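You operate a simulated robot arm through the tools that you are given. There is no shell and no other tool. Be economical: measure what you need, move in short steps, check, and stop when the job is done.

You run a simulated robot arm. Do the job below in one go: nothing can be reset, and whatever is moved stays where it is left.

JOB
Stand the teal stamp booklet under the magnifier's silver lens.
Fine: it is in the yellow-knob drawer; shut that after, and swing the lens over the booklet once it stands. Leave the white eraser. Set down upright: teal stamp booklet.

Only the result counts: the job must be done as asked and must still hold three seconds after the hand-in. Knocking over, shifting, dropping, spilling or breaking anything else fails it.

ROBOT AND FRAMES
A 6-joint arm with a two-finger parallel gripper, fixed in place. Base frame: the origin is at the foot of the arm, x ahead of it, y to its left, z up; the work surface is at about z = 0.77. Readings come in m, degrees, newtons and seconds.
With the tool pointing down near the work surface it reaches from about 0.26 to 0.68 m from the base axis. Its first joint turns from -66.0 to 66.0 degrees. Payload 2.9 kg.
Tool frame: the origin (TCP) lies between the finger pads and is the grasp point; the fingertips stand 0.03 m ahead of it; z points along the fingers, y is the line along which they close. The gripper opens to 0.11 m. The fingers are 0.02 m wide and 0.01 m thick; the gripper's body (0.048 by 0.112 m) begins 0.055 m behind the TCP.
Orientation is told as [roll, pitch, yaw] about the base's x, y, z axes, in that order, counted from this pose: with the fingers straight down and closing along the base's y, the tool's x points along the base's -x, its y along +y and its z along -z.

CONTROLS
- The arm moves only by the tool apply_moves. Its arguments are lists of equal length, an entry for each row: "delta_pos": the shift along the tool's x, y, z in m, a list of three; "turn": the turn, a rotation vector about the tool's x, y, z in degrees, a list of three; "fingers": the closure in counts, from 0 (fully open) to 255 (shut). In form: {"delta_pos": [[tx, ty, tz], ...], "turn": [[rx, ry, rz], ...], "fingers": [fingers, ...]}. A call has 1 to 10 rows; each row is the pose to reach, as a shift and turn from the pose commanded when the call began, along the tool's axes at that moment. Rows are played at 5 a second. More than 0.05 m and 8.6 degrees between two rows, or a gripper value outside its range, and nothing of the call is played. Where a pose cannot be reached the arm comes as near as it can. A force on the tool above 40 N (or 10 N above the force at the start of the call, whichever is more), or a blocked arm, ends the call early, and 0.2 s more pass. Each finger travels about 0.108 m/s and halts on what it meets, pressing with about 31 N; the grip force reading is that of the motor and also rises with nothing between the fingers. The clock runs only during rows and for 0.2 s after the last one: add rows that repeat a pose to give the fingers time. The reply holds the time, the measured pose of the TCP, the force on the tool along the base axes, the opening and the grip force, in the units named above and with some noise, with the torque about the TCP (base axes, N m) and any sound that the robot's microphone picked up.
- Cameras (640 x 400 px; columns grow to the right, rows downward): "scene" is fixed at [0.0824, 0.4399, 1.382]; the picture's right is [-0.69, -0.73, 0.00], its down [-0.43, 0.40, -0.81] and it looks along [0.59, -0.56, -0.59] (base axes); focal length 365 px, centre (320, 200). "wrist" rides on the gripper at [0.072, 0.017, -0.103] in the tool frame; the picture's right is [-0.23, 0.97, 0.00], its down [-0.76, -0.18, -0.62] and it looks along [-0.61, -0.14, 0.78] (tool axes); focal length 222 px, centre (320, 200). There is no depth. A picture from a camera that has moved, and an enlarged one, comes with that camera's place and axes in the base frame and with its lens.
- capture(camera): a new picture of that camera. No time passes.
- enlarge(camera, box): a new picture of the part [left, top, right, bottom] of that camera's present view, enlarged. No time passes.
- job_done(): hands the job in; it is judged then, once.

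Work in short steps. Places have to be worked out from the pictures, the camera data and where the tool is seen: move nearer, look again, correct. Check each grasp and each placing, and mend what went wrong. You have 120 turns and 68 pictures in all, those below and enlarged ones among them. Open the gripper and draw the arm clear of the work before you hand the job in, unless the task says otherwise; then end with one line.

The tools are called after ">>>" by a JSON object that holds its "op" and its "data". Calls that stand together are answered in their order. apply_moves: Moves the arm, as the interface text tells. Its arguments: {"type":"object","properties":{"delta_pos":{"type":"array"},"turn":{"type":"array"},"fingers":{"type":"array"}},"required":["delta_pos","turn","fingers"]} The other tools are called the same way: capture (camera) takes a picture; enlarge (camera, box) takes an enlarged picture of a part of a camera's view; job_done () hands the job in.

At the start:

```text
t: 0.0
tcp_pos: [0.3731, -0.1851, 1.0807]
orientation: [0.0, -0.1, 0.1]
ft_force: [-0.3, -0.3, 0.8]
ft_torque: [0.06, -0.02, 0.03]
width: 0.1102
grasp_force: 0.1
```

scene: 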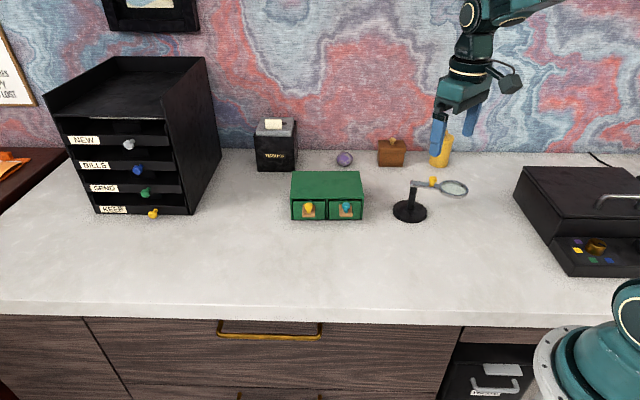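
wrist: 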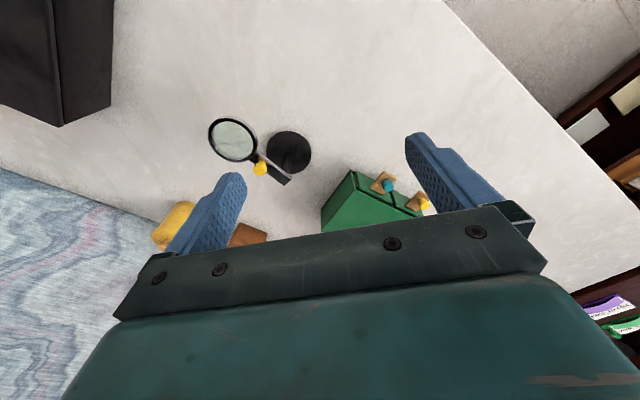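

I'll look closely at the drawers and magnifier first.

>>> {"op": "enlarge", "data": {"camera": "scene", "box": [270, 140, 490, 240]}}

>>> {"op": "enlarge", "data": {"camera": "wrist", "box": [180, 80, 460, 255]}}

>>> {"op": "enlarge", "data": {"camera": "scene", "box": [30, 50, 230, 230]}}

```text
2.91 times, centred on (380, 190) of scene
camera zoom: at [0.0824, 0.4399, 1.382], right [-0.69, -0.73, 0.0], down [-0.43, 0.4, -0.81], along [0.59, -0.56, -0.59], focal length 1061 px, centre (146, 229)
```

zoom: 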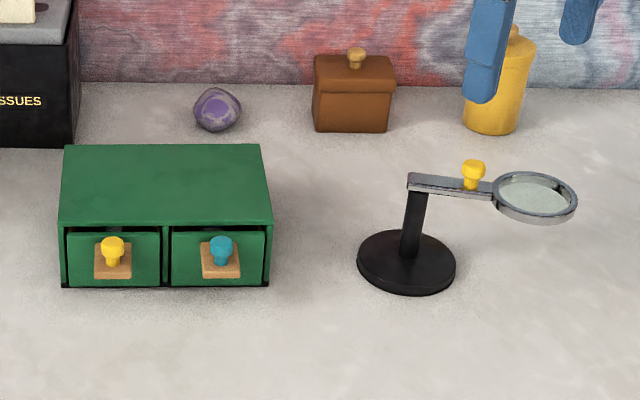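

```text
2.29 times, centred on (320, 168) of wrist
camera zoom: at [0.3018, -0.1668, 1.1853], right [0.23, 0.97, 0.0], down [0.76, -0.18, 0.62], along [0.61, -0.14, -0.78], focal length 508 px, centre (320, 274)
```

zoom: 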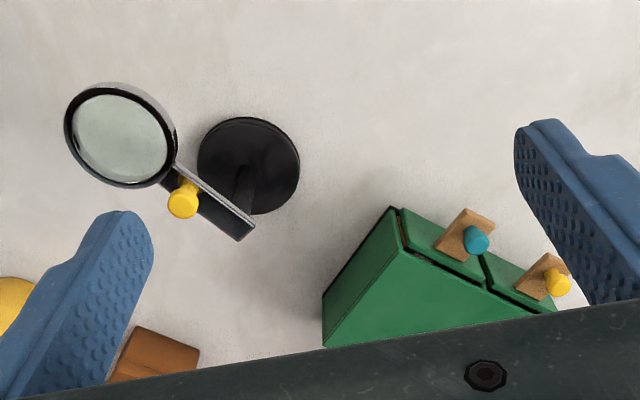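

```text
2.22 times, centred on (130, 140) of scene
camera zoom: at [0.0824, 0.4399, 1.382], right [-0.69, -0.73, 0.0], down [-0.43, 0.4, -0.81], along [0.59, -0.56, -0.59], focal length 810 px, centre (742, 333)
```

zoom: 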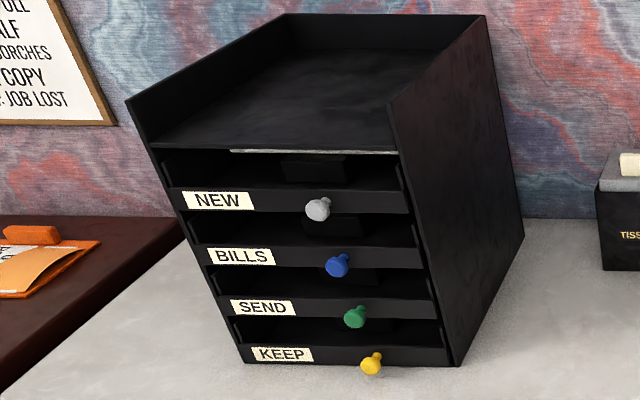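

The booklet's drawer should be the left one of the green box, with a yellow knob near (0.655,-0.06,0.81). It faces roughly (-0.73,0.69). The magnifier pole is near (0.485,-0.275) and its lens near (0.414,-0.345,0.85). I'm moving to a pose ahead of and above the knob, turned to match the drawer front.

>>> {"op": "apply_moves", "data": {"delta_pos": [[-0.03, 0.021, 0.016], [-0.06, 0.042, 0.032], [-0.089, 0.062, 0.049], [-0.119, 0.083, 0.065], [-0.149, 0.104, 0.081], [-0.179, 0.125, 0.098], [-0.208, 0.145, 0.114], [-0.238, 0.166, 0.13], [-0.238, 0.166, 0.13]], "turn": [[0, 0, 5.4], [0, 0, 10.8], [0, 0, 16.2], [0, 0, 21.6], [0, 0, 27.0], [0, 0, 32.4], [0, 0, 37.8], [0, 0, 43.4], [0, 0, 43.4]], "fingers": [0, 0, 0, 0, 0, 0, 0, 0, 0]}}

>>> {"op": "capture", "data": {"camera": "wrist"}}

>>> {"op": "capture", "data": {"camera": "scene"}}

```text
t: 2.0
tcp_pos: [0.6114, -0.0194, 0.9496]
orientation: [0.0, 0.0, -43.6]
ft_force: [-0.4, 0.4, -0.6]
ft_torque: [-0.02, 0.04, 0.0]
width: 0.1098
grasp_force: 0.0
```

```text
62 pictures are left
camera wrist: at [0.5716, 0.0441, 1.0538], right [0.84, 0.55, 0.0], down [0.43, -0.65, 0.62], along [0.34, -0.52, -0.78], focal length 222 px, centre (320, 200)
```

wrist: 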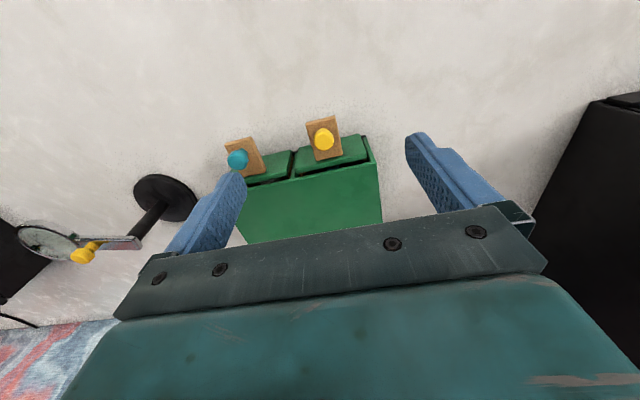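

```text
61 pictures are left
```

scene: 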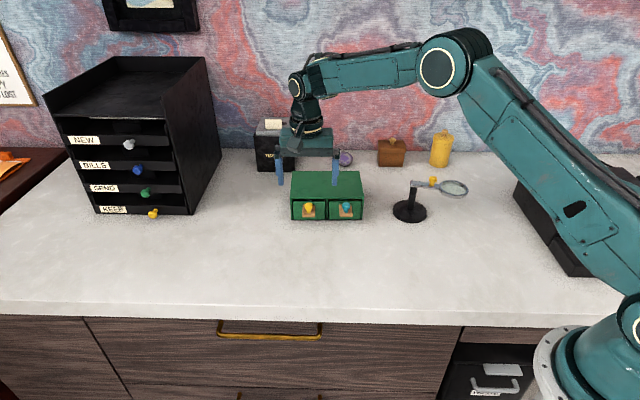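

Triangulating puts the yellow knob head near (0.626,-0.034,0.84). I'll zoom in to see the shape of the knob and its plate.

>>> {"op": "enlarge", "data": {"camera": "wrist", "box": [210, 90, 410, 215]}}

>>> {"op": "enlarge", "data": {"camera": "scene", "box": [280, 165, 376, 225]}}

```text
3.20 times, centred on (310, 152) of wrist
camera zoom: at [0.5716, 0.0441, 1.0538], right [0.84, 0.55, 0.0], down [0.43, -0.65, 0.62], along [0.34, -0.52, -0.78], focal length 711 px, centre (352, 352)
```

zoom: 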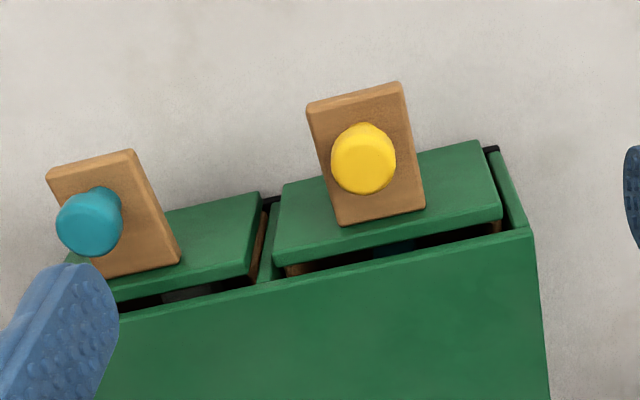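

```text
6.67 times, centred on (328, 195) of scene
camera zoom: at [0.0824, 0.4399, 1.382], right [-0.69, -0.73, 0.0], down [-0.43, 0.4, -0.81], along [0.59, -0.56, -0.59], focal length 2431 px, centre (267, 233)
```

zoom: 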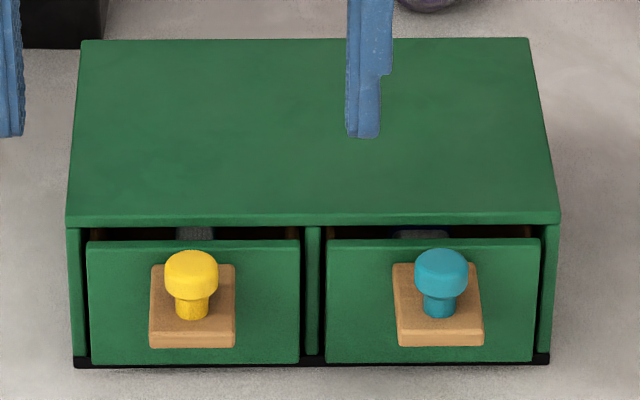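

The knob is a vertical post with a head on a horizontal plate, so a top-down grasp works. I'll descend above it with the fingers partly closed, then check.

>>> {"op": "apply_moves", "data": {"delta_pos": [[-0.0207, 0, 0.02], [-0.0207, 0, 0.05], [-0.0207, 0, 0.07], [-0.0207, 0, 0.07]], "turn": [[0, 0, 0], [0, 0, 0], [0, 0, 0], [0, 0, 0]], "fingers": [100, 100, 100, 100]}}

>>> {"op": "capture", "data": {"camera": "wrist"}}

>>> {"op": "enlarge", "data": {"camera": "scene", "box": [260, 150, 388, 230]}}

```text
t: 3.0
tcp_pos: [0.6273, -0.0336, 0.8803]
orientation: [0.0, 0.0, -43.4]
ft_force: [-0.3, -0.5, 1.0]
ft_torque: [0.01, -0.02, 0.01]
width: 0.067
grasp_force: 0.1
```

```text
58 pictures are left
camera wrist: at [0.5866, 0.0298, 0.9842], right [0.83, 0.55, 0.0], down [0.43, -0.65, 0.62], along [0.34, -0.52, -0.78], focal length 222 px, centre (320, 200)
```

wrist: 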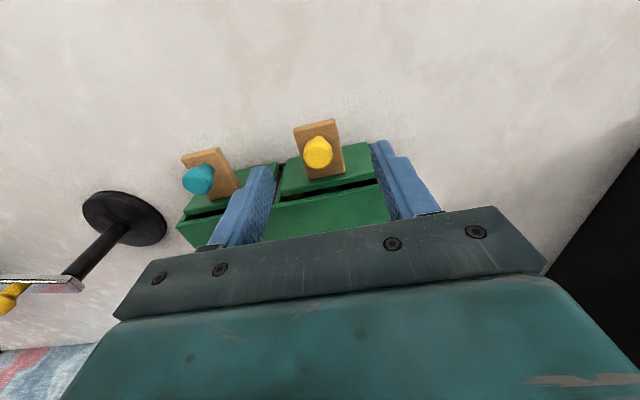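

```text
5.00 times, centred on (324, 190) of scene
camera zoom: at [0.0824, 0.4399, 1.382], right [-0.69, -0.73, 0.0], down [-0.43, 0.4, -0.81], along [0.59, -0.56, -0.59], focal length 1823 px, centre (300, 250)
```

zoom: 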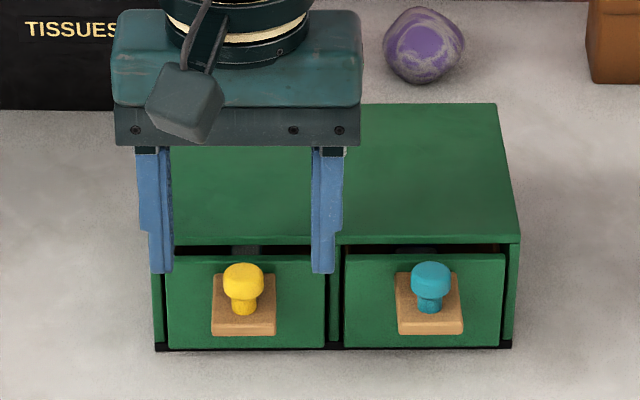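

Aligned with the knob. I'll descend about 22 mm so the tips stay above the plate, then close on the head.

>>> {"op": "apply_moves", "data": {"delta_pos": [[0, 0, 0.012], [0, 0, 0.024], [0, 0, 0.024], [0, 0, 0.024], [0, 0, 0.024], [0, 0, 0.024]], "turn": [[0, 0, 0], [0, 0, 0], [0, 0, 0], [0, 0, 0], [0, 0, 0], [0, 0, 0]], "fingers": [100, 100, 150, 200, 220, 220]}}

>>> {"op": "enlarge", "data": {"camera": "scene", "box": [260, 150, 388, 230]}}

```text
t: 4.4
tcp_pos: [0.6269, -0.0337, 0.8555]
orientation: [0.0, 0.0, -43.3]
ft_force: [-0.4, -0.5, 0.2]
ft_torque: [-0.12, -0.16, 0.7]
width: 0.0318
grasp_force: 30.8
```

```text
5.00 times, centred on (324, 190) of scene
camera zoom: at [0.0824, 0.4398, 1.3821], right [-0.69, -0.73, 0.0], down [-0.43, 0.4, -0.81], along [0.59, -0.56, -0.59], focal length 1823 px, centre (300, 250)
```

zoom: 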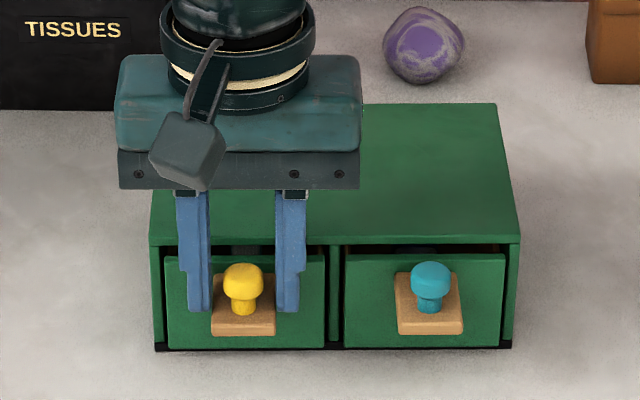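

The fingers closed at 32 mm, so they've gripped the wooden plate rather than the head. That's still a firm hold, so I'll pull gently 20 mm outward (tool +x) and check.

>>> {"op": "apply_moves", "data": {"delta_pos": [[0.005, 0, 0], [0.01, 0, 0], [0.015, 0, 0], [0.02, 0, 0]], "turn": [[0, 0, 0], [0, 0, 0], [0, 0, 0], [0, 0, 0]], "fingers": [220, 220, 220, 220]}}

>>> {"op": "enlarge", "data": {"camera": "scene", "box": [260, 150, 388, 230]}}

```text
t: 5.4
tcp_pos: [0.6126, -0.0197, 0.8561]
orientation: [0.0, 0.0, -43.4]
ft_force: [-1.4, -1.7, -0.3]
ft_torque: [0.12, 0.26, 0.69]
width: 0.0316
grasp_force: 31.2
```

```text
5.00 times, centred on (324, 190) of scene
camera zoom: at [0.0825, 0.4398, 1.3821], right [-0.69, -0.73, 0.0], down [-0.43, 0.4, -0.81], along [0.59, -0.56, -0.59], focal length 1823 px, centre (300, 250)
```

zoom: 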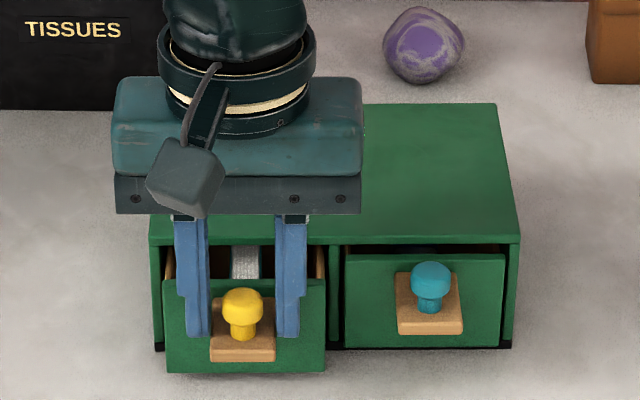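

The drawer follows with little force, and something silvery-white shows inside. I'll keep pulling another 60 mm.

>>> {"op": "apply_moves", "data": {"delta_pos": [[0.01, 0, 0], [0.02, 0, 0], [0.03, 0, 0], [0.04, 0, 0], [0.05, 0, 0], [0.06, 0, 0], [0.06, 0, 0]], "turn": [[0, 0, 0], [0, 0, 0], [0, 0, 0], [0, 0, 0], [0, 0, 0], [0, 0, 0], [0, 0, 0]], "fingers": [220, 220, 220, 220, 220, 220, 220]}}

>>> {"op": "enlarge", "data": {"camera": "scene", "box": [260, 150, 388, 230]}}

>>> {"op": "capture", "data": {"camera": "wrist"}}

```text
t: 7.0
tcp_pos: [0.5678, 0.0219, 0.8569]
orientation: [0.0, 0.1, -43.3]
ft_force: [-1.6, -1.0, 0.3]
ft_torque: [0.37, 0.59, 0.24]
width: 0.0318
grasp_force: 30.8
```

```text
5.00 times, centred on (324, 190) of scene
camera zoom: at [0.0825, 0.4398, 1.382], right [-0.69, -0.73, 0.0], down [-0.43, 0.4, -0.81], along [0.59, -0.56, -0.59], focal length 1823 px, centre (300, 250)
```

zoom: 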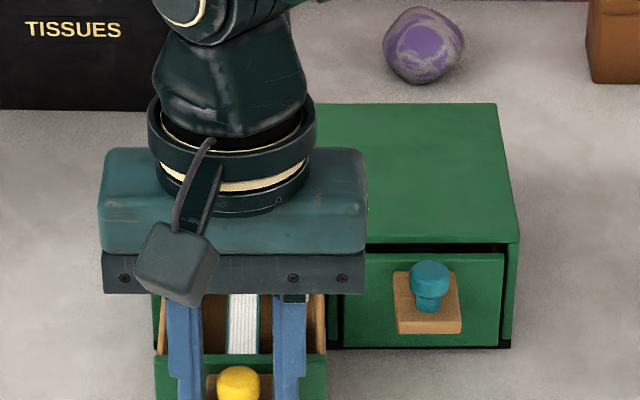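

```text
53 pictures are left
camera wrist: at [0.5279, 0.0852, 0.9615], right [0.83, 0.55, 0.0], down [0.43, -0.65, 0.62], along [0.34, -0.52, -0.78], focal length 222 px, centre (320, 200)
```

wrist: 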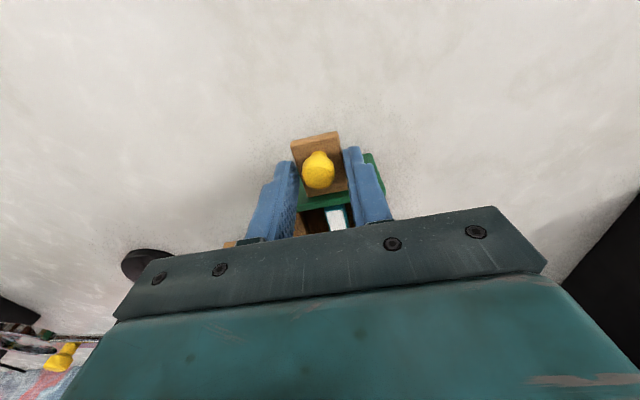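

The drawer is about 80 mm open and a booklet (teal edges, white pages) is visible inside. I'll release, rise and back off to look in.

>>> {"op": "apply_moves", "data": {"delta_pos": [[0, 0, 0], [0, 0, 0], [0, 0, -0.04], [0, 0, -0.08], [0.0, 0, -0.12], [0.03, 0, -0.15], [0.03, 0, -0.15]], "turn": [[0, 0, 0], [0, 0, 0], [0, 0, 0], [0, 0, 0], [0, 0, 0], [0, 0, 0], [0, 0, 0]], "fingers": [120, 90, 90, 90, 90, 90, 90]}}

>>> {"op": "capture", "data": {"camera": "wrist"}}

>>> {"op": "enlarge", "data": {"camera": "scene", "box": [250, 150, 378, 230]}}

```text
t: 8.6
tcp_pos: [0.5462, 0.0418, 1.0076]
orientation: [0.0, 0.1, -43.4]
ft_force: [-0.7, 0.3, 0.5]
ft_torque: [0.02, 0.03, -0.02]
width: 0.0714
grasp_force: 0.1
```

```text
52 pictures are left
camera wrist: at [0.5068, 0.105, 1.1124], right [0.83, 0.55, 0.0], down [0.43, -0.65, 0.62], along [0.34, -0.52, -0.78], focal length 222 px, centre (320, 200)
```

wrist: 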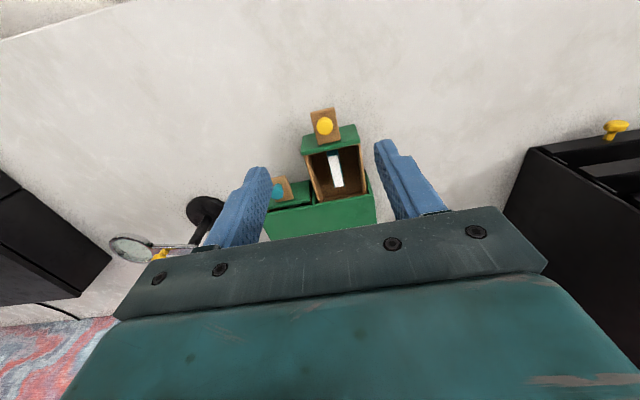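

```text
5.00 times, centred on (314, 190) of scene
camera zoom: at [0.0824, 0.4399, 1.382], right [-0.69, -0.73, 0.0], down [-0.43, 0.4, -0.81], along [0.59, -0.56, -0.59], focal length 1823 px, centre (350, 250)
```

zoom: 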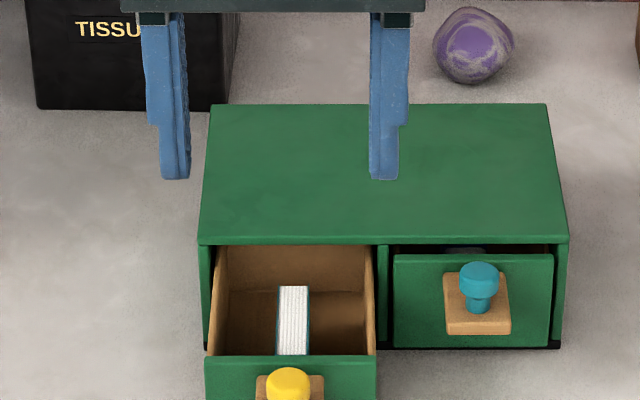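

The booklet stands on edge in the drawer with its pages up. I'll zoom in for measurement.

>>> {"op": "enlarge", "data": {"camera": "wrist", "box": [260, 95, 420, 195]}}

>>> {"op": "enlarge", "data": {"camera": "scene", "box": [285, 193, 333, 223]}}

```text
4.00 times, centred on (340, 145) of wrist
camera zoom: at [0.5068, 0.105, 1.1124], right [0.83, 0.55, 0.0], down [0.43, -0.65, 0.62], along [0.34, -0.52, -0.78], focal length 888 px, centre (240, 420)
```

zoom: 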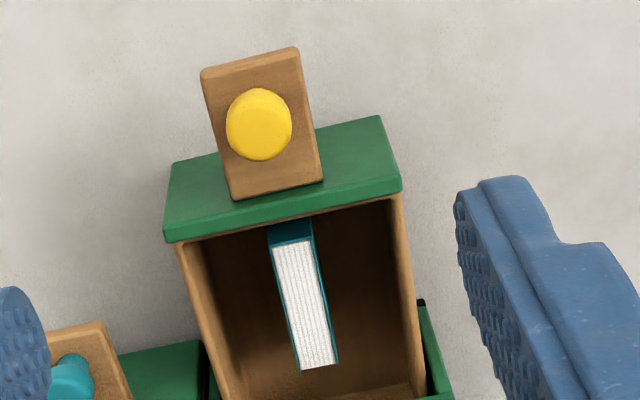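

```text
13.33 times, centred on (309, 208) of scene
camera zoom: at [0.0824, 0.4399, 1.382], right [-0.69, -0.73, 0.0], down [-0.43, 0.4, -0.81], along [0.59, -0.56, -0.59], focal length 4861 px, centre (467, 93)
```

zoom: 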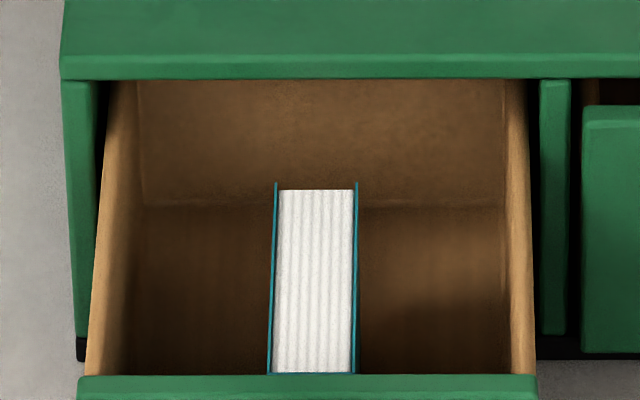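

The booklet's top spans about (0.6075,-0.014) to (0.650,-0.056) at z≈0.812, and its far end lies within 0–6 mm of the cabinet's front edge. To lift it safely I'll regrip the plate and pull the drawer a little more, watching the force for a stop.

>>> {"op": "apply_moves", "data": {"delta_pos": [[-0.03, 0, 0.03], [-0.03, 0, 0.07], [-0.03, 0, 0.11], [-0.03, 0, 0.13], [-0.03, 0, 0.15], [-0.03, 0, 0.15], [-0.03, 0, 0.15], [-0.03, 0, 0.15]], "turn": [[0, 0, 0], [0, 0, 0], [0, 0, 0], [0, 0, 0], [0, 0, 0], [0, 0, 0], [0, 0, 0], [0, 0, 0]], "fingers": [90, 90, 90, 90, 90, 180, 220, 220]}}

>>> {"op": "apply_moves", "data": {"delta_pos": [[0.004, 0, 0], [0.008, 0, 0], [0.012, 0, 0], [0.014, 0, 0], [0.014, 0, 0]], "turn": [[0, 0, 0], [0, 0, 0], [0, 0, 0], [0, 0, 0], [0, 0, 0]], "fingers": [220, 220, 220, 220, 220]}}

```text
t: 10.4
tcp_pos: [0.5697, 0.0214, 0.8576]
orientation: [0.0, 0.0, -43.4]
ft_force: [2.0, 1.2, -0.1]
ft_torque: [-0.17, -0.38, 0.53]
width: 0.0318
grasp_force: 30.6
```

```text
t: 11.6
tcp_pos: [0.5574, 0.0319, 0.8583]
orientation: [0.0, 0.0, -43.5]
ft_force: [7.2, -7.5, 1.2]
ft_torque: [-0.38, -0.4, 0.5]
width: 0.0317
grasp_force: 31.3
```

There's about 10 N resistance at the end, so the drawer is at its stop, about 95 mm open. I'll release, rise, and move above the booklet.

>>> {"op": "apply_moves", "data": {"delta_pos": [[0, 0, 0], [0, 0, 0], [0, 0, -0.04], [0, 0, -0.08], [-0.03, 0, -0.09], [-0.06, 0, -0.09], [-0.06, 0, -0.09]], "turn": [[0, 0, 0], [0, 0, 0], [0, 0, 0], [0, 0, 0], [0, 0, 0], [0, 0, 0], [0, 0, 0]], "fingers": [120, 90, 90, 90, 90, 110, 110]}}

>>> {"op": "capture", "data": {"camera": "wrist"}}

>>> {"op": "enlarge", "data": {"camera": "scene", "box": [260, 160, 356, 220]}}

```text
t: 13.2
tcp_pos: [0.6018, -0.0099, 0.9469]
orientation: [-0.1, 0.1, -43.4]
ft_force: [0.4, 0.5, 0.6]
ft_torque: [0.01, 0.0, 0.01]
width: 0.0625
grasp_force: 0.0
```

```text
48 pictures are left
camera wrist: at [0.5613, 0.0527, 1.0512], right [0.83, 0.55, 0.0], down [0.43, -0.65, 0.62], along [0.34, -0.52, -0.78], focal length 222 px, centre (320, 200)
```

wrist: 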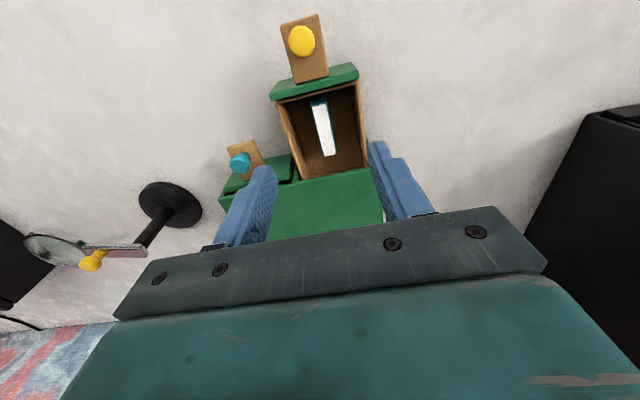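

```text
6.67 times, centred on (308, 190) of scene
camera zoom: at [0.0824, 0.4398, 1.382], right [-0.69, -0.73, 0.0], down [-0.43, 0.4, -0.81], along [0.59, -0.56, -0.59], focal length 2431 px, centre (400, 267)
```

zoom: 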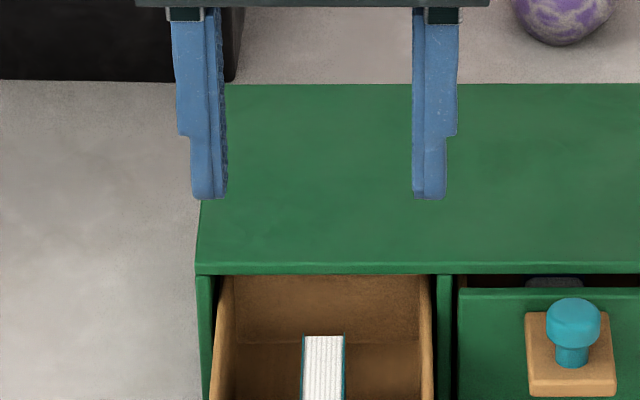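

The booklet centre is now about (0.615,-0.0225), top z≈0.816, with 20 mm clear of the cabinet front. I'll narrow the fingers to about 38 mm and lower to just above it, then check.

>>> {"op": "apply_moves", "data": {"delta_pos": [[-0.018, 0, 0.0], [-0.018, 0, 0.035], [-0.018, 0, 0.07], [-0.018, 0, 0.07]], "turn": [[0, 0, 0], [0, 0, 0], [0, 0, 0], [0, 0, 0]], "fingers": [165, 165, 165, 165]}}

>>> {"op": "capture", "data": {"camera": "wrist"}}

>>> {"op": "enlarge", "data": {"camera": "scene", "box": [260, 170, 356, 230]}}

```text
t: 14.2
tcp_pos: [0.6144, -0.022, 0.8773]
orientation: [0.0, 0.0, -43.4]
ft_force: [-0.1, -0.2, 0.5]
ft_torque: [0.0, -0.01, 0.02]
width: 0.039
grasp_force: 0.0
```

```text
46 pictures are left
camera wrist: at [0.5741, 0.0404, 0.9816], right [0.83, 0.55, 0.0], down [0.43, -0.65, 0.62], along [0.34, -0.52, -0.78], focal length 222 px, centre (320, 200)
```

wrist: 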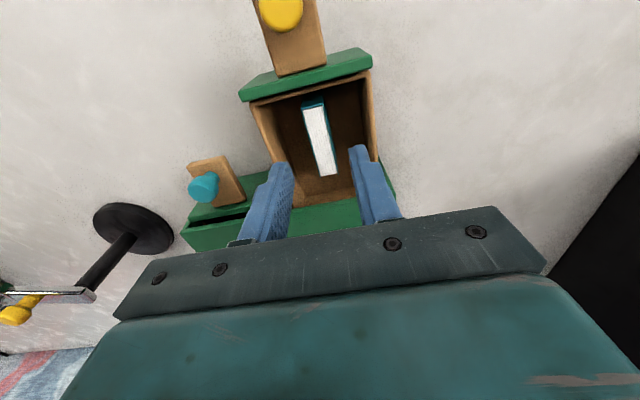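

```text
6.67 times, centred on (308, 200) of scene
camera zoom: at [0.0824, 0.4399, 1.382], right [-0.69, -0.73, 0.0], down [-0.43, 0.4, -0.81], along [0.59, -0.56, -0.59], focal length 2431 px, centre (400, 200)
```

zoom: 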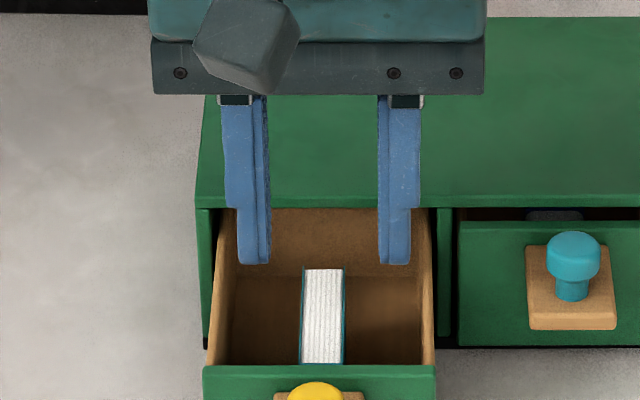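

Fingers straddle the booklet evenly and clear the drawer walls. I'll lower 55 mm and grip.

>>> {"op": "apply_moves", "data": {"delta_pos": [[0, 0.001, 0.02], [0, 0.001, 0.04], [0, 0.001, 0.056], [0, 0.001, 0.056], [0, 0.001, 0.056], [0, 0.001, 0.056], [0, 0.001, 0.056]], "turn": [[0, 0, 0], [0, 0, 0], [0, 0, 0], [0, 0, 0], [0, 0, 0], [0, 0, 0], [0, 0, 0]], "fingers": [165, 165, 165, 190, 220, 255, 255]}}

>>> {"op": "enlarge", "data": {"camera": "scene", "box": [260, 170, 356, 230]}}

```text
t: 15.8
tcp_pos: [0.6161, -0.0214, 0.82]
orientation: [0.0, 0.0, -43.4]
ft_force: [0.2, -0.4, -0.5]
ft_torque: [0.02, -0.03, 0.0]
width: 0.0151
grasp_force: 31.8
```

```text
6.67 times, centred on (308, 200) of scene
camera zoom: at [0.0824, 0.4399, 1.382], right [-0.69, -0.73, 0.0], down [-0.43, 0.4, -0.81], along [0.59, -0.56, -0.59], focal length 2431 px, centre (400, 200)
```

zoom: 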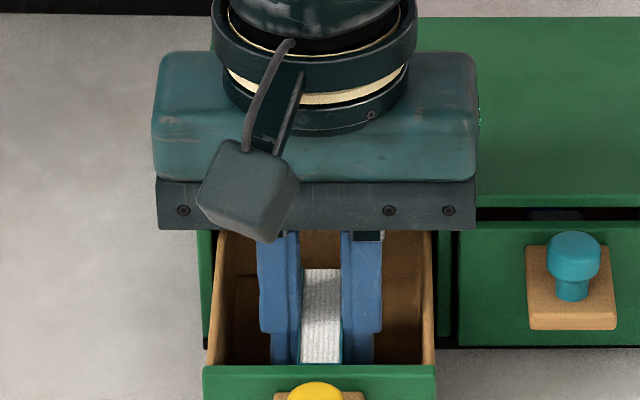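

The 15 mm booklet is gripped. Lifting straight up.

>>> {"op": "apply_moves", "data": {"delta_pos": [[0, 0, -0.02], [0, 0, -0.05], [0, 0, -0.09], [0, 0, -0.13], [0, 0, -0.13]], "turn": [[0, 0, 0], [0, 0, 0], [0, 0, 0], [0, 0, 0], [0, 0, 0]], "fingers": [255, 255, 255, 255, 255]}}

>>> {"op": "enlarge", "data": {"camera": "scene", "box": [230, 110, 390, 210]}}

>>> {"op": "capture", "data": {"camera": "wrist"}}

```text
t: 17.0
tcp_pos: [0.6147, -0.0209, 0.9506]
orientation: [0.0, 0.0, -43.5]
ft_force: [0.1, -0.4, -0.6]
ft_torque: [0.05, -0.02, 0.01]
width: 0.0152
grasp_force: 31.1
```

```text
4.00 times, centred on (310, 160) of scene
camera zoom: at [0.0824, 0.4399, 1.382], right [-0.69, -0.73, 0.0], down [-0.43, 0.4, -0.81], along [0.59, -0.56, -0.59], focal length 1458 px, centre (360, 360)
```

zoom: 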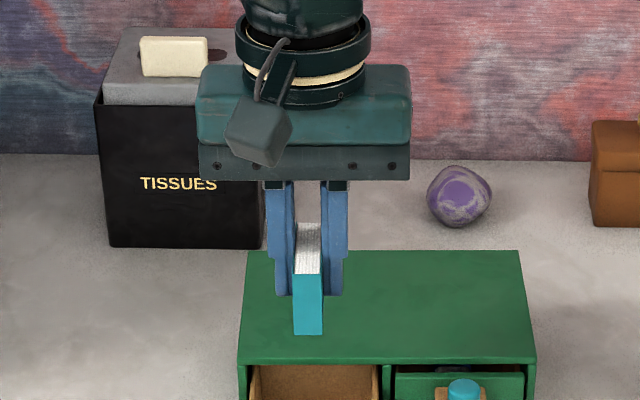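

```text
42 pictures are left
camera wrist: at [0.5751, 0.0421, 1.0556], right [0.83, 0.55, 0.0], down [0.43, -0.65, 0.62], along [0.34, -0.52, -0.78], focal length 222 px, centre (320, 200)
```

wrist: 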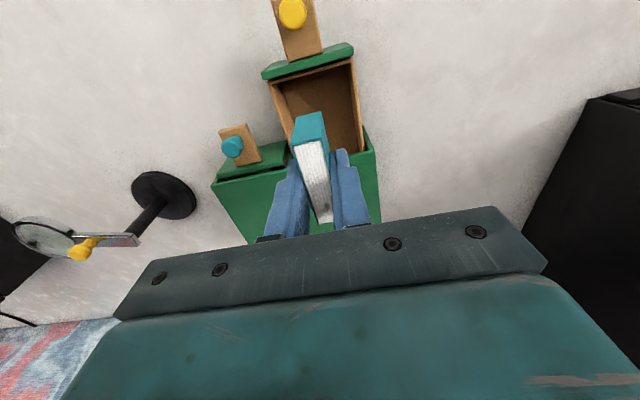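

Booklet lifted, spine vertical, about 58 × 44 × 15 mm. I plan to stand it roughly 100 mm from the pole and about 65° clear of the lens, near (0.391,-0.241). I'm travelling there at height to look.

>>> {"op": "apply_moves", "data": {"delta_pos": [[0.001, -0.04, 0], [0.003, -0.08, 0], [0.004, -0.12, 0], [0.005, -0.16, 0], [0.006, -0.2, 0], [0.008, -0.24, 0], [0.009, -0.28, 0], [0.01, -0.314, 0], [0.01, -0.314, 0]], "turn": [[0, 0, 0], [0, 0, 0], [0, 0, 0], [0, 0, 0], [0, 0, 0], [0, 0, 0], [0, 0, 0], [0, 0, 0], [0, 0, 0]], "fingers": [255, 255, 255, 255, 255, 255, 255, 255, 255]}}

>>> {"op": "capture", "data": {"camera": "wrist"}}

>>> {"op": "capture", "data": {"camera": "scene"}}

```text
t: 19.0
tcp_pos: [0.3918, -0.2416, 0.9502]
orientation: [0.0, 0.0, -43.4]
ft_force: [0.0, -0.2, -1.0]
ft_torque: [0.02, -0.01, 0.05]
width: 0.015
grasp_force: 31.0
```

```text
41 pictures are left
camera wrist: at [0.3507, -0.179, 1.0547], right [0.83, 0.55, 0.0], down [0.43, -0.65, 0.62], along [0.34, -0.52, -0.78], focal length 222 px, centre (320, 200)
```

wrist: 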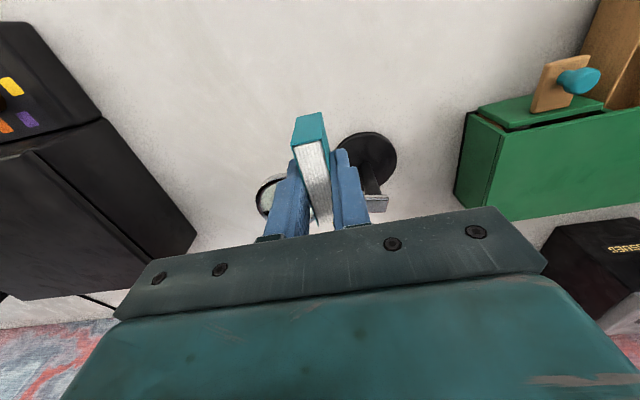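

```text
40 pictures are left
```

scene: 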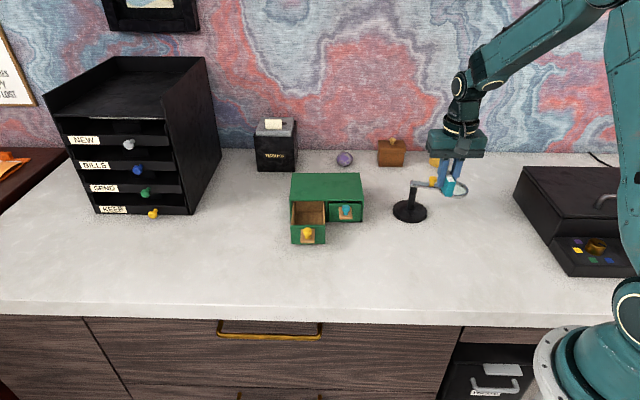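

The hand hides the lens in this view. I'll raise slightly and move beyond the lens so the wrist camera looks almost straight down on it for an accurate fix.

>>> {"op": "apply_moves", "data": {"delta_pos": [[0, 0, -0.04], [-0.035, -0.015, -0.04], [-0.075, -0.03, -0.04], [-0.11, -0.045, -0.04], [-0.146, -0.059, -0.04], [-0.146, -0.059, -0.04]], "turn": [[0, 0, 0], [0, 0, 0], [0, 0, 0], [0, 0, 0], [0, 0, 0], [0, 0, 0]], "fingers": [255, 255, 255, 255, 255, 255]}}

>>> {"op": "capture", "data": {"camera": "wrist"}}

```text
t: 20.4
tcp_pos: [0.4569, -0.3858, 0.9899]
orientation: [0.0, 0.1, -43.3]
ft_force: [0.5, 0.0, 0.0]
ft_torque: [0.03, 0.01, 0.0]
width: 0.015
grasp_force: 31.1
```

```text
39 pictures are left
camera wrist: at [0.4175, -0.3226, 1.0942], right [0.83, 0.55, 0.0], down [0.43, -0.65, 0.62], along [0.34, -0.52, -0.78], focal length 222 px, centre (320, 200)
```

wrist: 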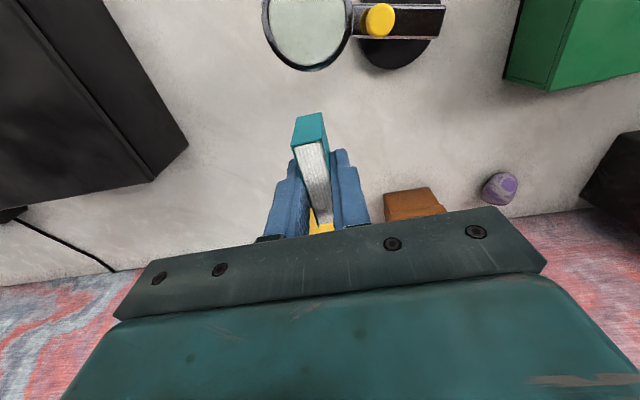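

The lens is cut off at the top edge; I'll shift 45 mm further back to see it fully.

>>> {"op": "apply_moves", "data": {"delta_pos": [[-0.022, 0.01, 0], [-0.045, 0.02, 0], [-0.045, 0.02, 0]], "turn": [[0, 0, 0], [0, 0, 0], [0, 0, 0]], "fingers": [255, 255, 255]}}

>>> {"op": "capture", "data": {"camera": "wrist"}}

>>> {"op": "enlarge", "data": {"camera": "scene", "box": [370, 150, 498, 230]}}

```text
t: 21.2
tcp_pos: [0.5055, -0.4021, 0.9898]
orientation: [0.1, 0.0, -43.4]
ft_force: [0.3, -0.8, -0.3]
ft_torque: [0.01, -0.01, 0.01]
width: 0.015
grasp_force: 31.2
```

```text
38 pictures are left
camera wrist: at [0.4645, -0.3385, 1.0946], right [0.83, 0.55, 0.0], down [0.43, -0.65, 0.62], along [0.34, -0.52, -0.78], focal length 222 px, centre (320, 200)
```

wrist: 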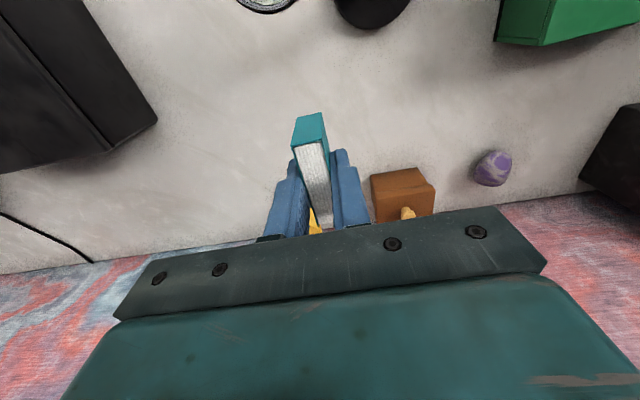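

```text
5.00 times, centred on (434, 190) of scene
camera zoom: at [0.0824, 0.4399, 1.382], right [-0.69, -0.73, 0.0], down [-0.43, 0.4, -0.81], along [0.59, -0.56, -0.59], focal length 1823 px, centre (-250, 250)
```

zoom: 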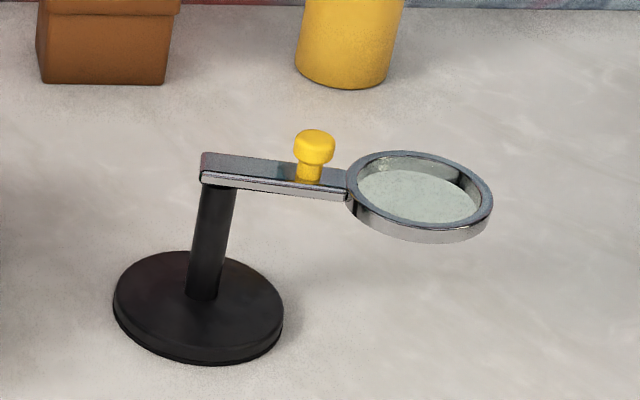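

Wrong way; I'll move 85 mm the other direction.

>>> {"op": "apply_moves", "data": {"delta_pos": [[0.03, 0.01, 0], [0.06, 0.02, 0], [0.085, 0.03, 0], [0.085, 0.03, 0]], "turn": [[0, 0, 0], [0, 0, 0], [0, 0, 0], [0, 0, 0]], "fingers": [255, 255, 255, 255]}}

>>> {"op": "enlarge", "data": {"camera": "wrist", "box": [180, 0, 500, 200]}}

```text
t: 22.2
tcp_pos: [0.4627, -0.3221, 0.9915]
orientation: [0.0, -0.1, -43.4]
ft_force: [-0.7, 1.0, 0.5]
ft_torque: [-0.01, 0.02, 0.03]
width: 0.0149
grasp_force: 31.0
```

```text
2.00 times, centred on (340, 100) of wrist
camera zoom: at [0.423, -0.2585, 1.0952], right [0.83, 0.55, 0.0], down [0.43, -0.65, 0.62], along [0.34, -0.52, -0.78], focal length 444 px, centre (280, 400)
```

zoom: 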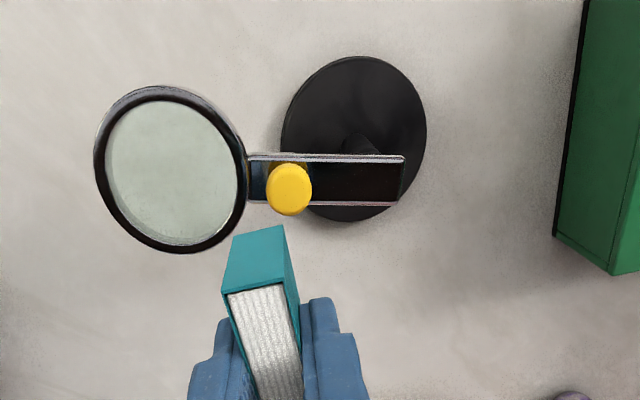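

Now I have a good fix: pole ≈ (0.488,-0.271), lens ≈ (0.4055,-0.328, z≈0.855), radius 0.100, angle −145°, knob at radius ~0.043. I'll stand the booklet 60° away on the lens circle at (0.397,-0.2285). I'm moving over it now and descending partway.

>>> {"op": "apply_moves", "data": {"delta_pos": [[0.04, 0.008, 0], [0.08, 0.016, 0], [0.112, 0.0229, 0], [0.112, 0.0229, 0.045], [0.112, 0.0229, 0.09], [0.112, 0.0229, 0.13], [0.112, 0.0229, 0.155], [0.112, 0.0229, 0.155]], "turn": [[0, 0, 0], [0, 0, 0], [0, 0, 0], [0, 0, 0], [0, 0, 0], [0, 0, 0], [0, 0, 0], [0, 0, 0]], "fingers": [255, 255, 255, 255, 255, 255, 255, 255]}}

>>> {"op": "enlarge", "data": {"camera": "scene", "box": [370, 150, 498, 230]}}

```text
t: 24.0
tcp_pos: [0.3977, -0.2293, 0.8353]
orientation: [-0.1, 0.0, -43.5]
ft_force: [-0.3, -0.1, -0.3]
ft_torque: [-0.02, -0.01, 0.0]
width: 0.015
grasp_force: 30.5
```

```text
5.00 times, centred on (434, 190) of scene
camera zoom: at [0.0824, 0.4399, 1.382], right [-0.69, -0.73, 0.0], down [-0.43, 0.4, -0.81], along [0.59, -0.56, -0.59], focal length 1823 px, centre (-250, 250)
```

zoom: 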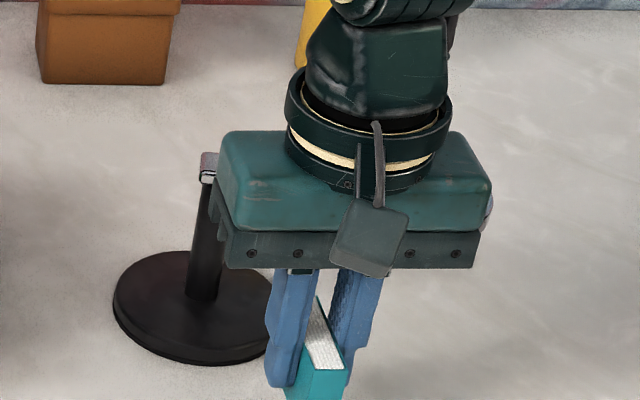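

Clear of the stand. I'll descend slowly until contact is felt.

>>> {"op": "apply_moves", "data": {"delta_pos": [[0, 0, 0.006], [0, 0, 0.012], [0, 0, 0.016], [0, 0, 0.019], [0, 0, 0.021]], "turn": [[0, 0, 0], [0, 0, 0], [0, 0, 0], [0, 0, 0], [0, 0, 0]], "fingers": [255, 255, 255, 255, 255]}}

```text
t: 25.2
tcp_pos: [0.3975, -0.2284, 0.8147]
orientation: [0.0, 0.1, -43.5]
ft_force: [-0.1, 0.7, -1.0]
ft_torque: [-0.02, 0.03, -0.02]
width: 0.015
grasp_force: 30.8
```

No contact yet at 0.815; continuing in 1.5 mm steps.

>>> {"op": "apply_moves", "data": {"delta_pos": [[0, 0, 0.0015], [0, 0, 0.003], [0, 0, 0.0045], [0, 0, 0.006], [0, 0, 0.0075], [0, 0, 0.009]], "turn": [[0, 0, 0], [0, 0, 0], [0, 0, 0], [0, 0, 0], [0, 0, 0], [0, 0, 0]], "fingers": [255, 255, 255, 255, 255, 255]}}

>>> {"op": "enlarge", "data": {"camera": "scene", "box": [400, 190, 480, 240]}}

```text
t: 26.6
tcp_pos: [0.3981, -0.229, 0.8083]
orientation: [0.0, -0.2, -43.4]
ft_force: [-5.9, 4.3, 27.3]
ft_torque: [0.04, 0.15, -0.01]
width: 0.015
grasp_force: 30.9
```

```text
8.00 times, centred on (440, 215) of scene
camera zoom: at [0.0819, 0.4402, 1.382], right [-0.69, -0.73, 0.0], down [-0.43, 0.4, -0.81], along [0.59, -0.56, -0.59], focal length 2917 px, centre (-640, 80)
```

zoom: 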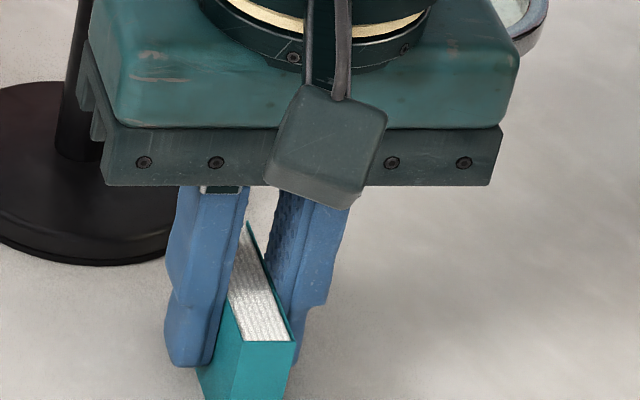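

Booklet is on the table (27 N). I'll ease 2 mm up to relax the load, then open the fingers moderately, wide enough to clear, and rise.

>>> {"op": "apply_moves", "data": {"delta_pos": [[0, 0, -0.0015], [0, 0, -0.002], [0, 0, -0.002]], "turn": [[0, 0, 0], [0, 0, 0], [0, 0, 0]], "fingers": [255, 255, 255]}}

```text
t: 27.4
tcp_pos: [0.3988, -0.2272, 0.8083]
orientation: [-0.1, -0.1, -43.4]
ft_force: [1.8, -2.3, 6.4]
ft_torque: [-0.17, -0.15, -0.02]
width: 0.0151
grasp_force: 30.8
```

>>> {"op": "apply_moves", "data": {"delta_pos": [[0, 0, -0.0005], [0, 0, -0.0005], [0, 0, -0.0005], [0, 0, -0.0005], [0, 0, -0.03], [0, 0, -0.07], [0, 0, -0.11], [0, 0, -0.15], [0, 0, -0.15]], "turn": [[0, 0, 0], [0, 0, 0], [0, 0, 0], [0, 0, 0], [0, 0, 0], [0, 0, 0], [0, 0, 0], [0, 0, 0], [0, 0, 0]], "fingers": [215, 190, 160, 150, 150, 150, 150, 150, 150]}}

>>> {"op": "enlarge", "data": {"camera": "scene", "box": [370, 150, 498, 230]}}

>>> {"op": "capture", "data": {"camera": "wrist"}}

```text
t: 29.4
tcp_pos: [0.3966, -0.2286, 0.9579]
orientation: [0.0, 0.0, -43.4]
ft_force: [-0.8, -0.7, -0.8]
ft_torque: [0.05, -0.01, 0.01]
width: 0.0453
grasp_force: 0.0
```

```text
5.00 times, centred on (434, 190) of scene
camera zoom: at [0.0824, 0.4399, 1.382], right [-0.69, -0.73, 0.0], down [-0.43, 0.4, -0.81], along [0.59, -0.56, -0.59], focal length 1823 px, centre (-250, 250)
```

zoom: 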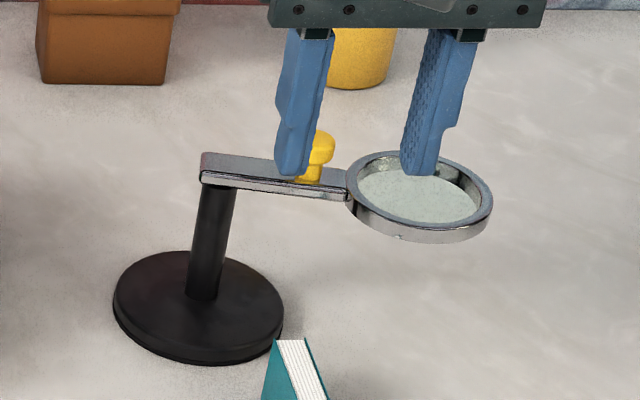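

```text
32 pictures are left
camera wrist: at [0.3574, -0.165, 1.0635], right [0.83, 0.55, 0.0], down [0.43, -0.65, 0.62], along [0.34, -0.52, -0.78], focal length 222 px, centre (320, 200)
```

wrist: 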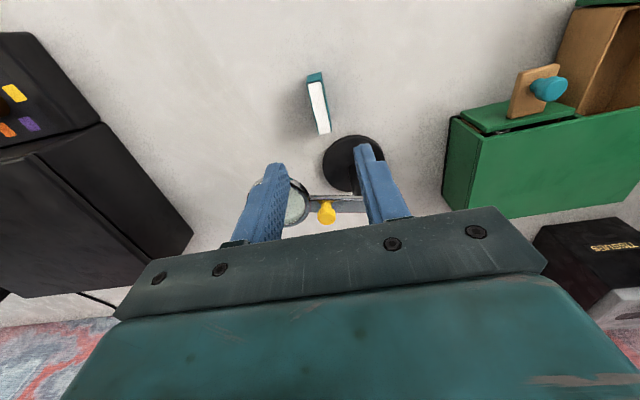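

The booklet seems to stand at about (0.398,-0.227). I'll verify it fully before shutting the drawer.

>>> {"op": "enlarge", "data": {"camera": "scene", "box": [390, 170, 486, 250]}}

```text
5.00 times, centred on (438, 210) of scene
camera zoom: at [0.0824, 0.4399, 1.382], right [-0.69, -0.73, 0.0], down [-0.43, 0.4, -0.81], along [0.59, -0.56, -0.59], focal length 1823 px, centre (-270, 150)
```

zoom: 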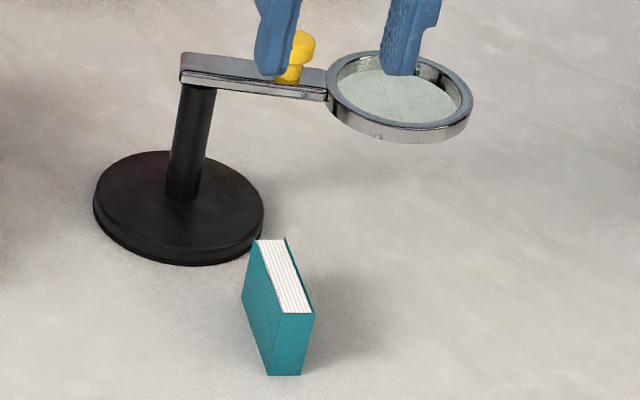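

Booklet stands upright. Next I'll move over the magnifier knob (≈(0.455,-0.299)), turned so the fingers will straddle the arm tangentially.

>>> {"op": "apply_moves", "data": {"delta_pos": [[-0.009, -0.001, -0.01], [-0.018, -0.002, -0.01], [-0.027, -0.003, -0.01], [-0.036, -0.004, -0.01], [-0.045, -0.005, -0.01], [-0.055, -0.006, -0.01], [-0.064, -0.007, -0.01], [-0.073, -0.009, -0.01], [-0.0912, -0.0107, -0.01], [-0.0912, -0.0107, -0.01]], "turn": [[0, 0, -8.5], [0, 0, -17], [0, 0, -25.5], [0, 0, -34], [0, 0, -42.5], [0, 0, -51], [0, 0, -59.5], [0, 0, -68], [0, 0, -76.5], [0, 0, -76.7]], "fingers": [130, 130, 130, 130, 130, 130, 130, 130, 130, 130]}}

>>> {"op": "capture", "data": {"camera": "wrist"}}

>>> {"op": "enlarge", "data": {"camera": "scene", "box": [370, 150, 498, 230]}}

```text
t: 31.6
tcp_pos: [0.4558, -0.2981, 0.967]
orientation: [-0.1, 0.0, 33.4]
ft_force: [-1.1, 0.3, -0.1]
ft_torque: [-0.01, 0.04, 0.04]
width: 0.0536
grasp_force: 0.0
```

```text
30 pictures are left
camera wrist: at [0.3877, -0.3238, 1.0723], right [-0.35, 0.94, 0.0], down [0.73, 0.27, 0.62], along [0.58, 0.22, -0.78], focal length 222 px, centre (320, 200)
```

wrist: 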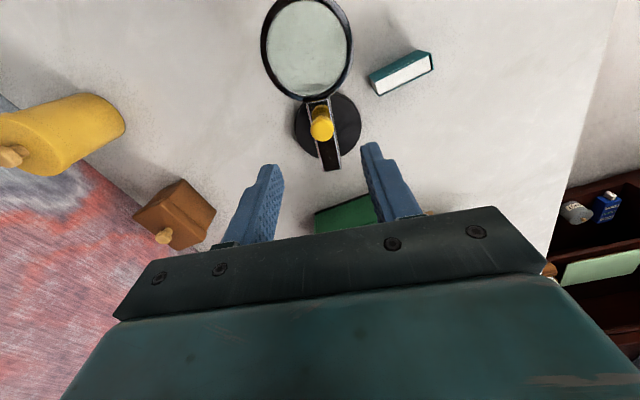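

```text
5.00 times, centred on (434, 190) of scene
camera zoom: at [0.0824, 0.4399, 1.382], right [-0.69, -0.73, 0.0], down [-0.43, 0.4, -0.81], along [0.59, -0.56, -0.59], focal length 1823 px, centre (-250, 250)
```

zoom: 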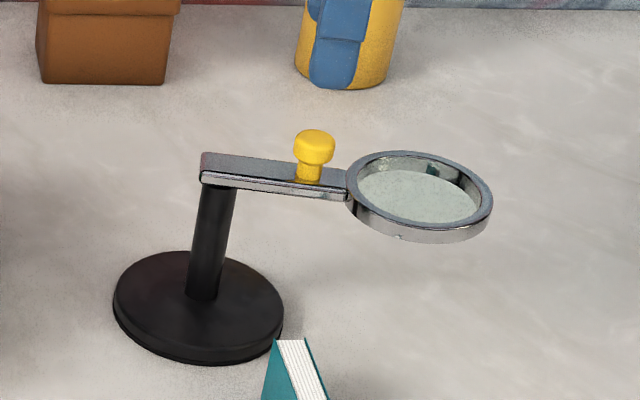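

The fix is consistent: knob (0.454,-0.298), lens (0.406,-0.3275), pole (0.4865,-0.274), booklet (0.3975,-0.228), so about 61° of swing. I'll lower the open fingers astride the knob.

>>> {"op": "apply_moves", "data": {"delta_pos": [[0.001, 0.001, 0.04], [0.001, 0.001, 0.07], [0.001, 0.001, 0.091], [0.001, 0.001, 0.091], [0.001, 0.001, 0.091], [0.001, 0.001, 0.091]], "turn": [[0, 0, 0], [0, 0, 0], [0, 0, 0], [0, 0, 0], [0, 0, 0], [0, 0, 0]], "fingers": [130, 130, 130, 150, 165, 165]}}

>>> {"op": "capture", "data": {"camera": "wrist"}}

>>> {"op": "enlarge", "data": {"camera": "scene", "box": [370, 150, 498, 230]}}

```text
t: 33.0
tcp_pos: [0.4561, -0.2987, 0.8777]
orientation: [0.0, 0.0, 33.3]
ft_force: [0.1, -0.9, 0.1]
ft_torque: [-0.01, 0.0, -0.02]
width: 0.0391
grasp_force: 0.0
```

```text
28 pictures are left
camera wrist: at [0.3865, -0.3227, 0.9817], right [-0.34, 0.94, 0.0], down [0.73, 0.27, 0.62], along [0.58, 0.21, -0.78], focal length 222 px, centre (320, 200)
```

wrist: 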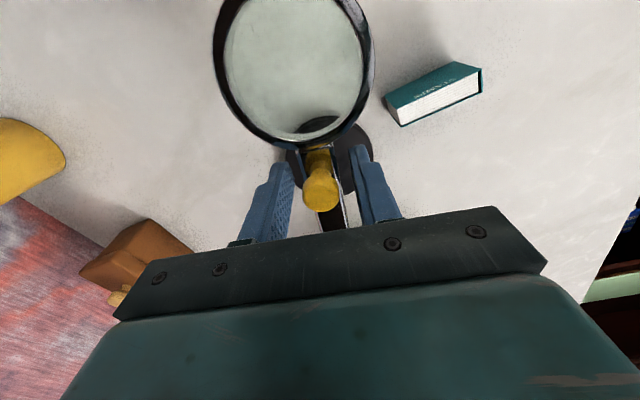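

```text
5.00 times, centred on (434, 190) of scene
camera zoom: at [0.0824, 0.4399, 1.382], right [-0.69, -0.73, 0.0], down [-0.43, 0.4, -0.81], along [0.59, -0.56, -0.59], focal length 1823 px, centre (-250, 250)
```

zoom: 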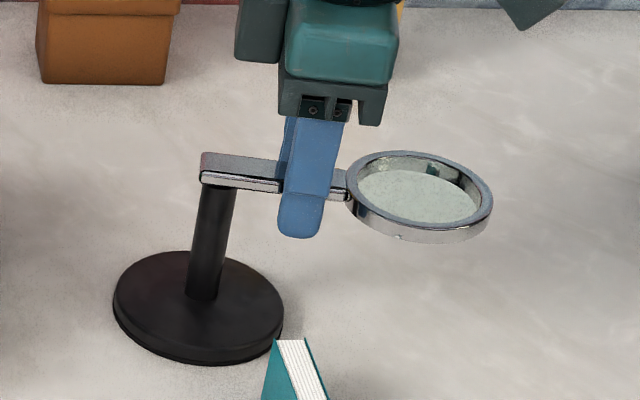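

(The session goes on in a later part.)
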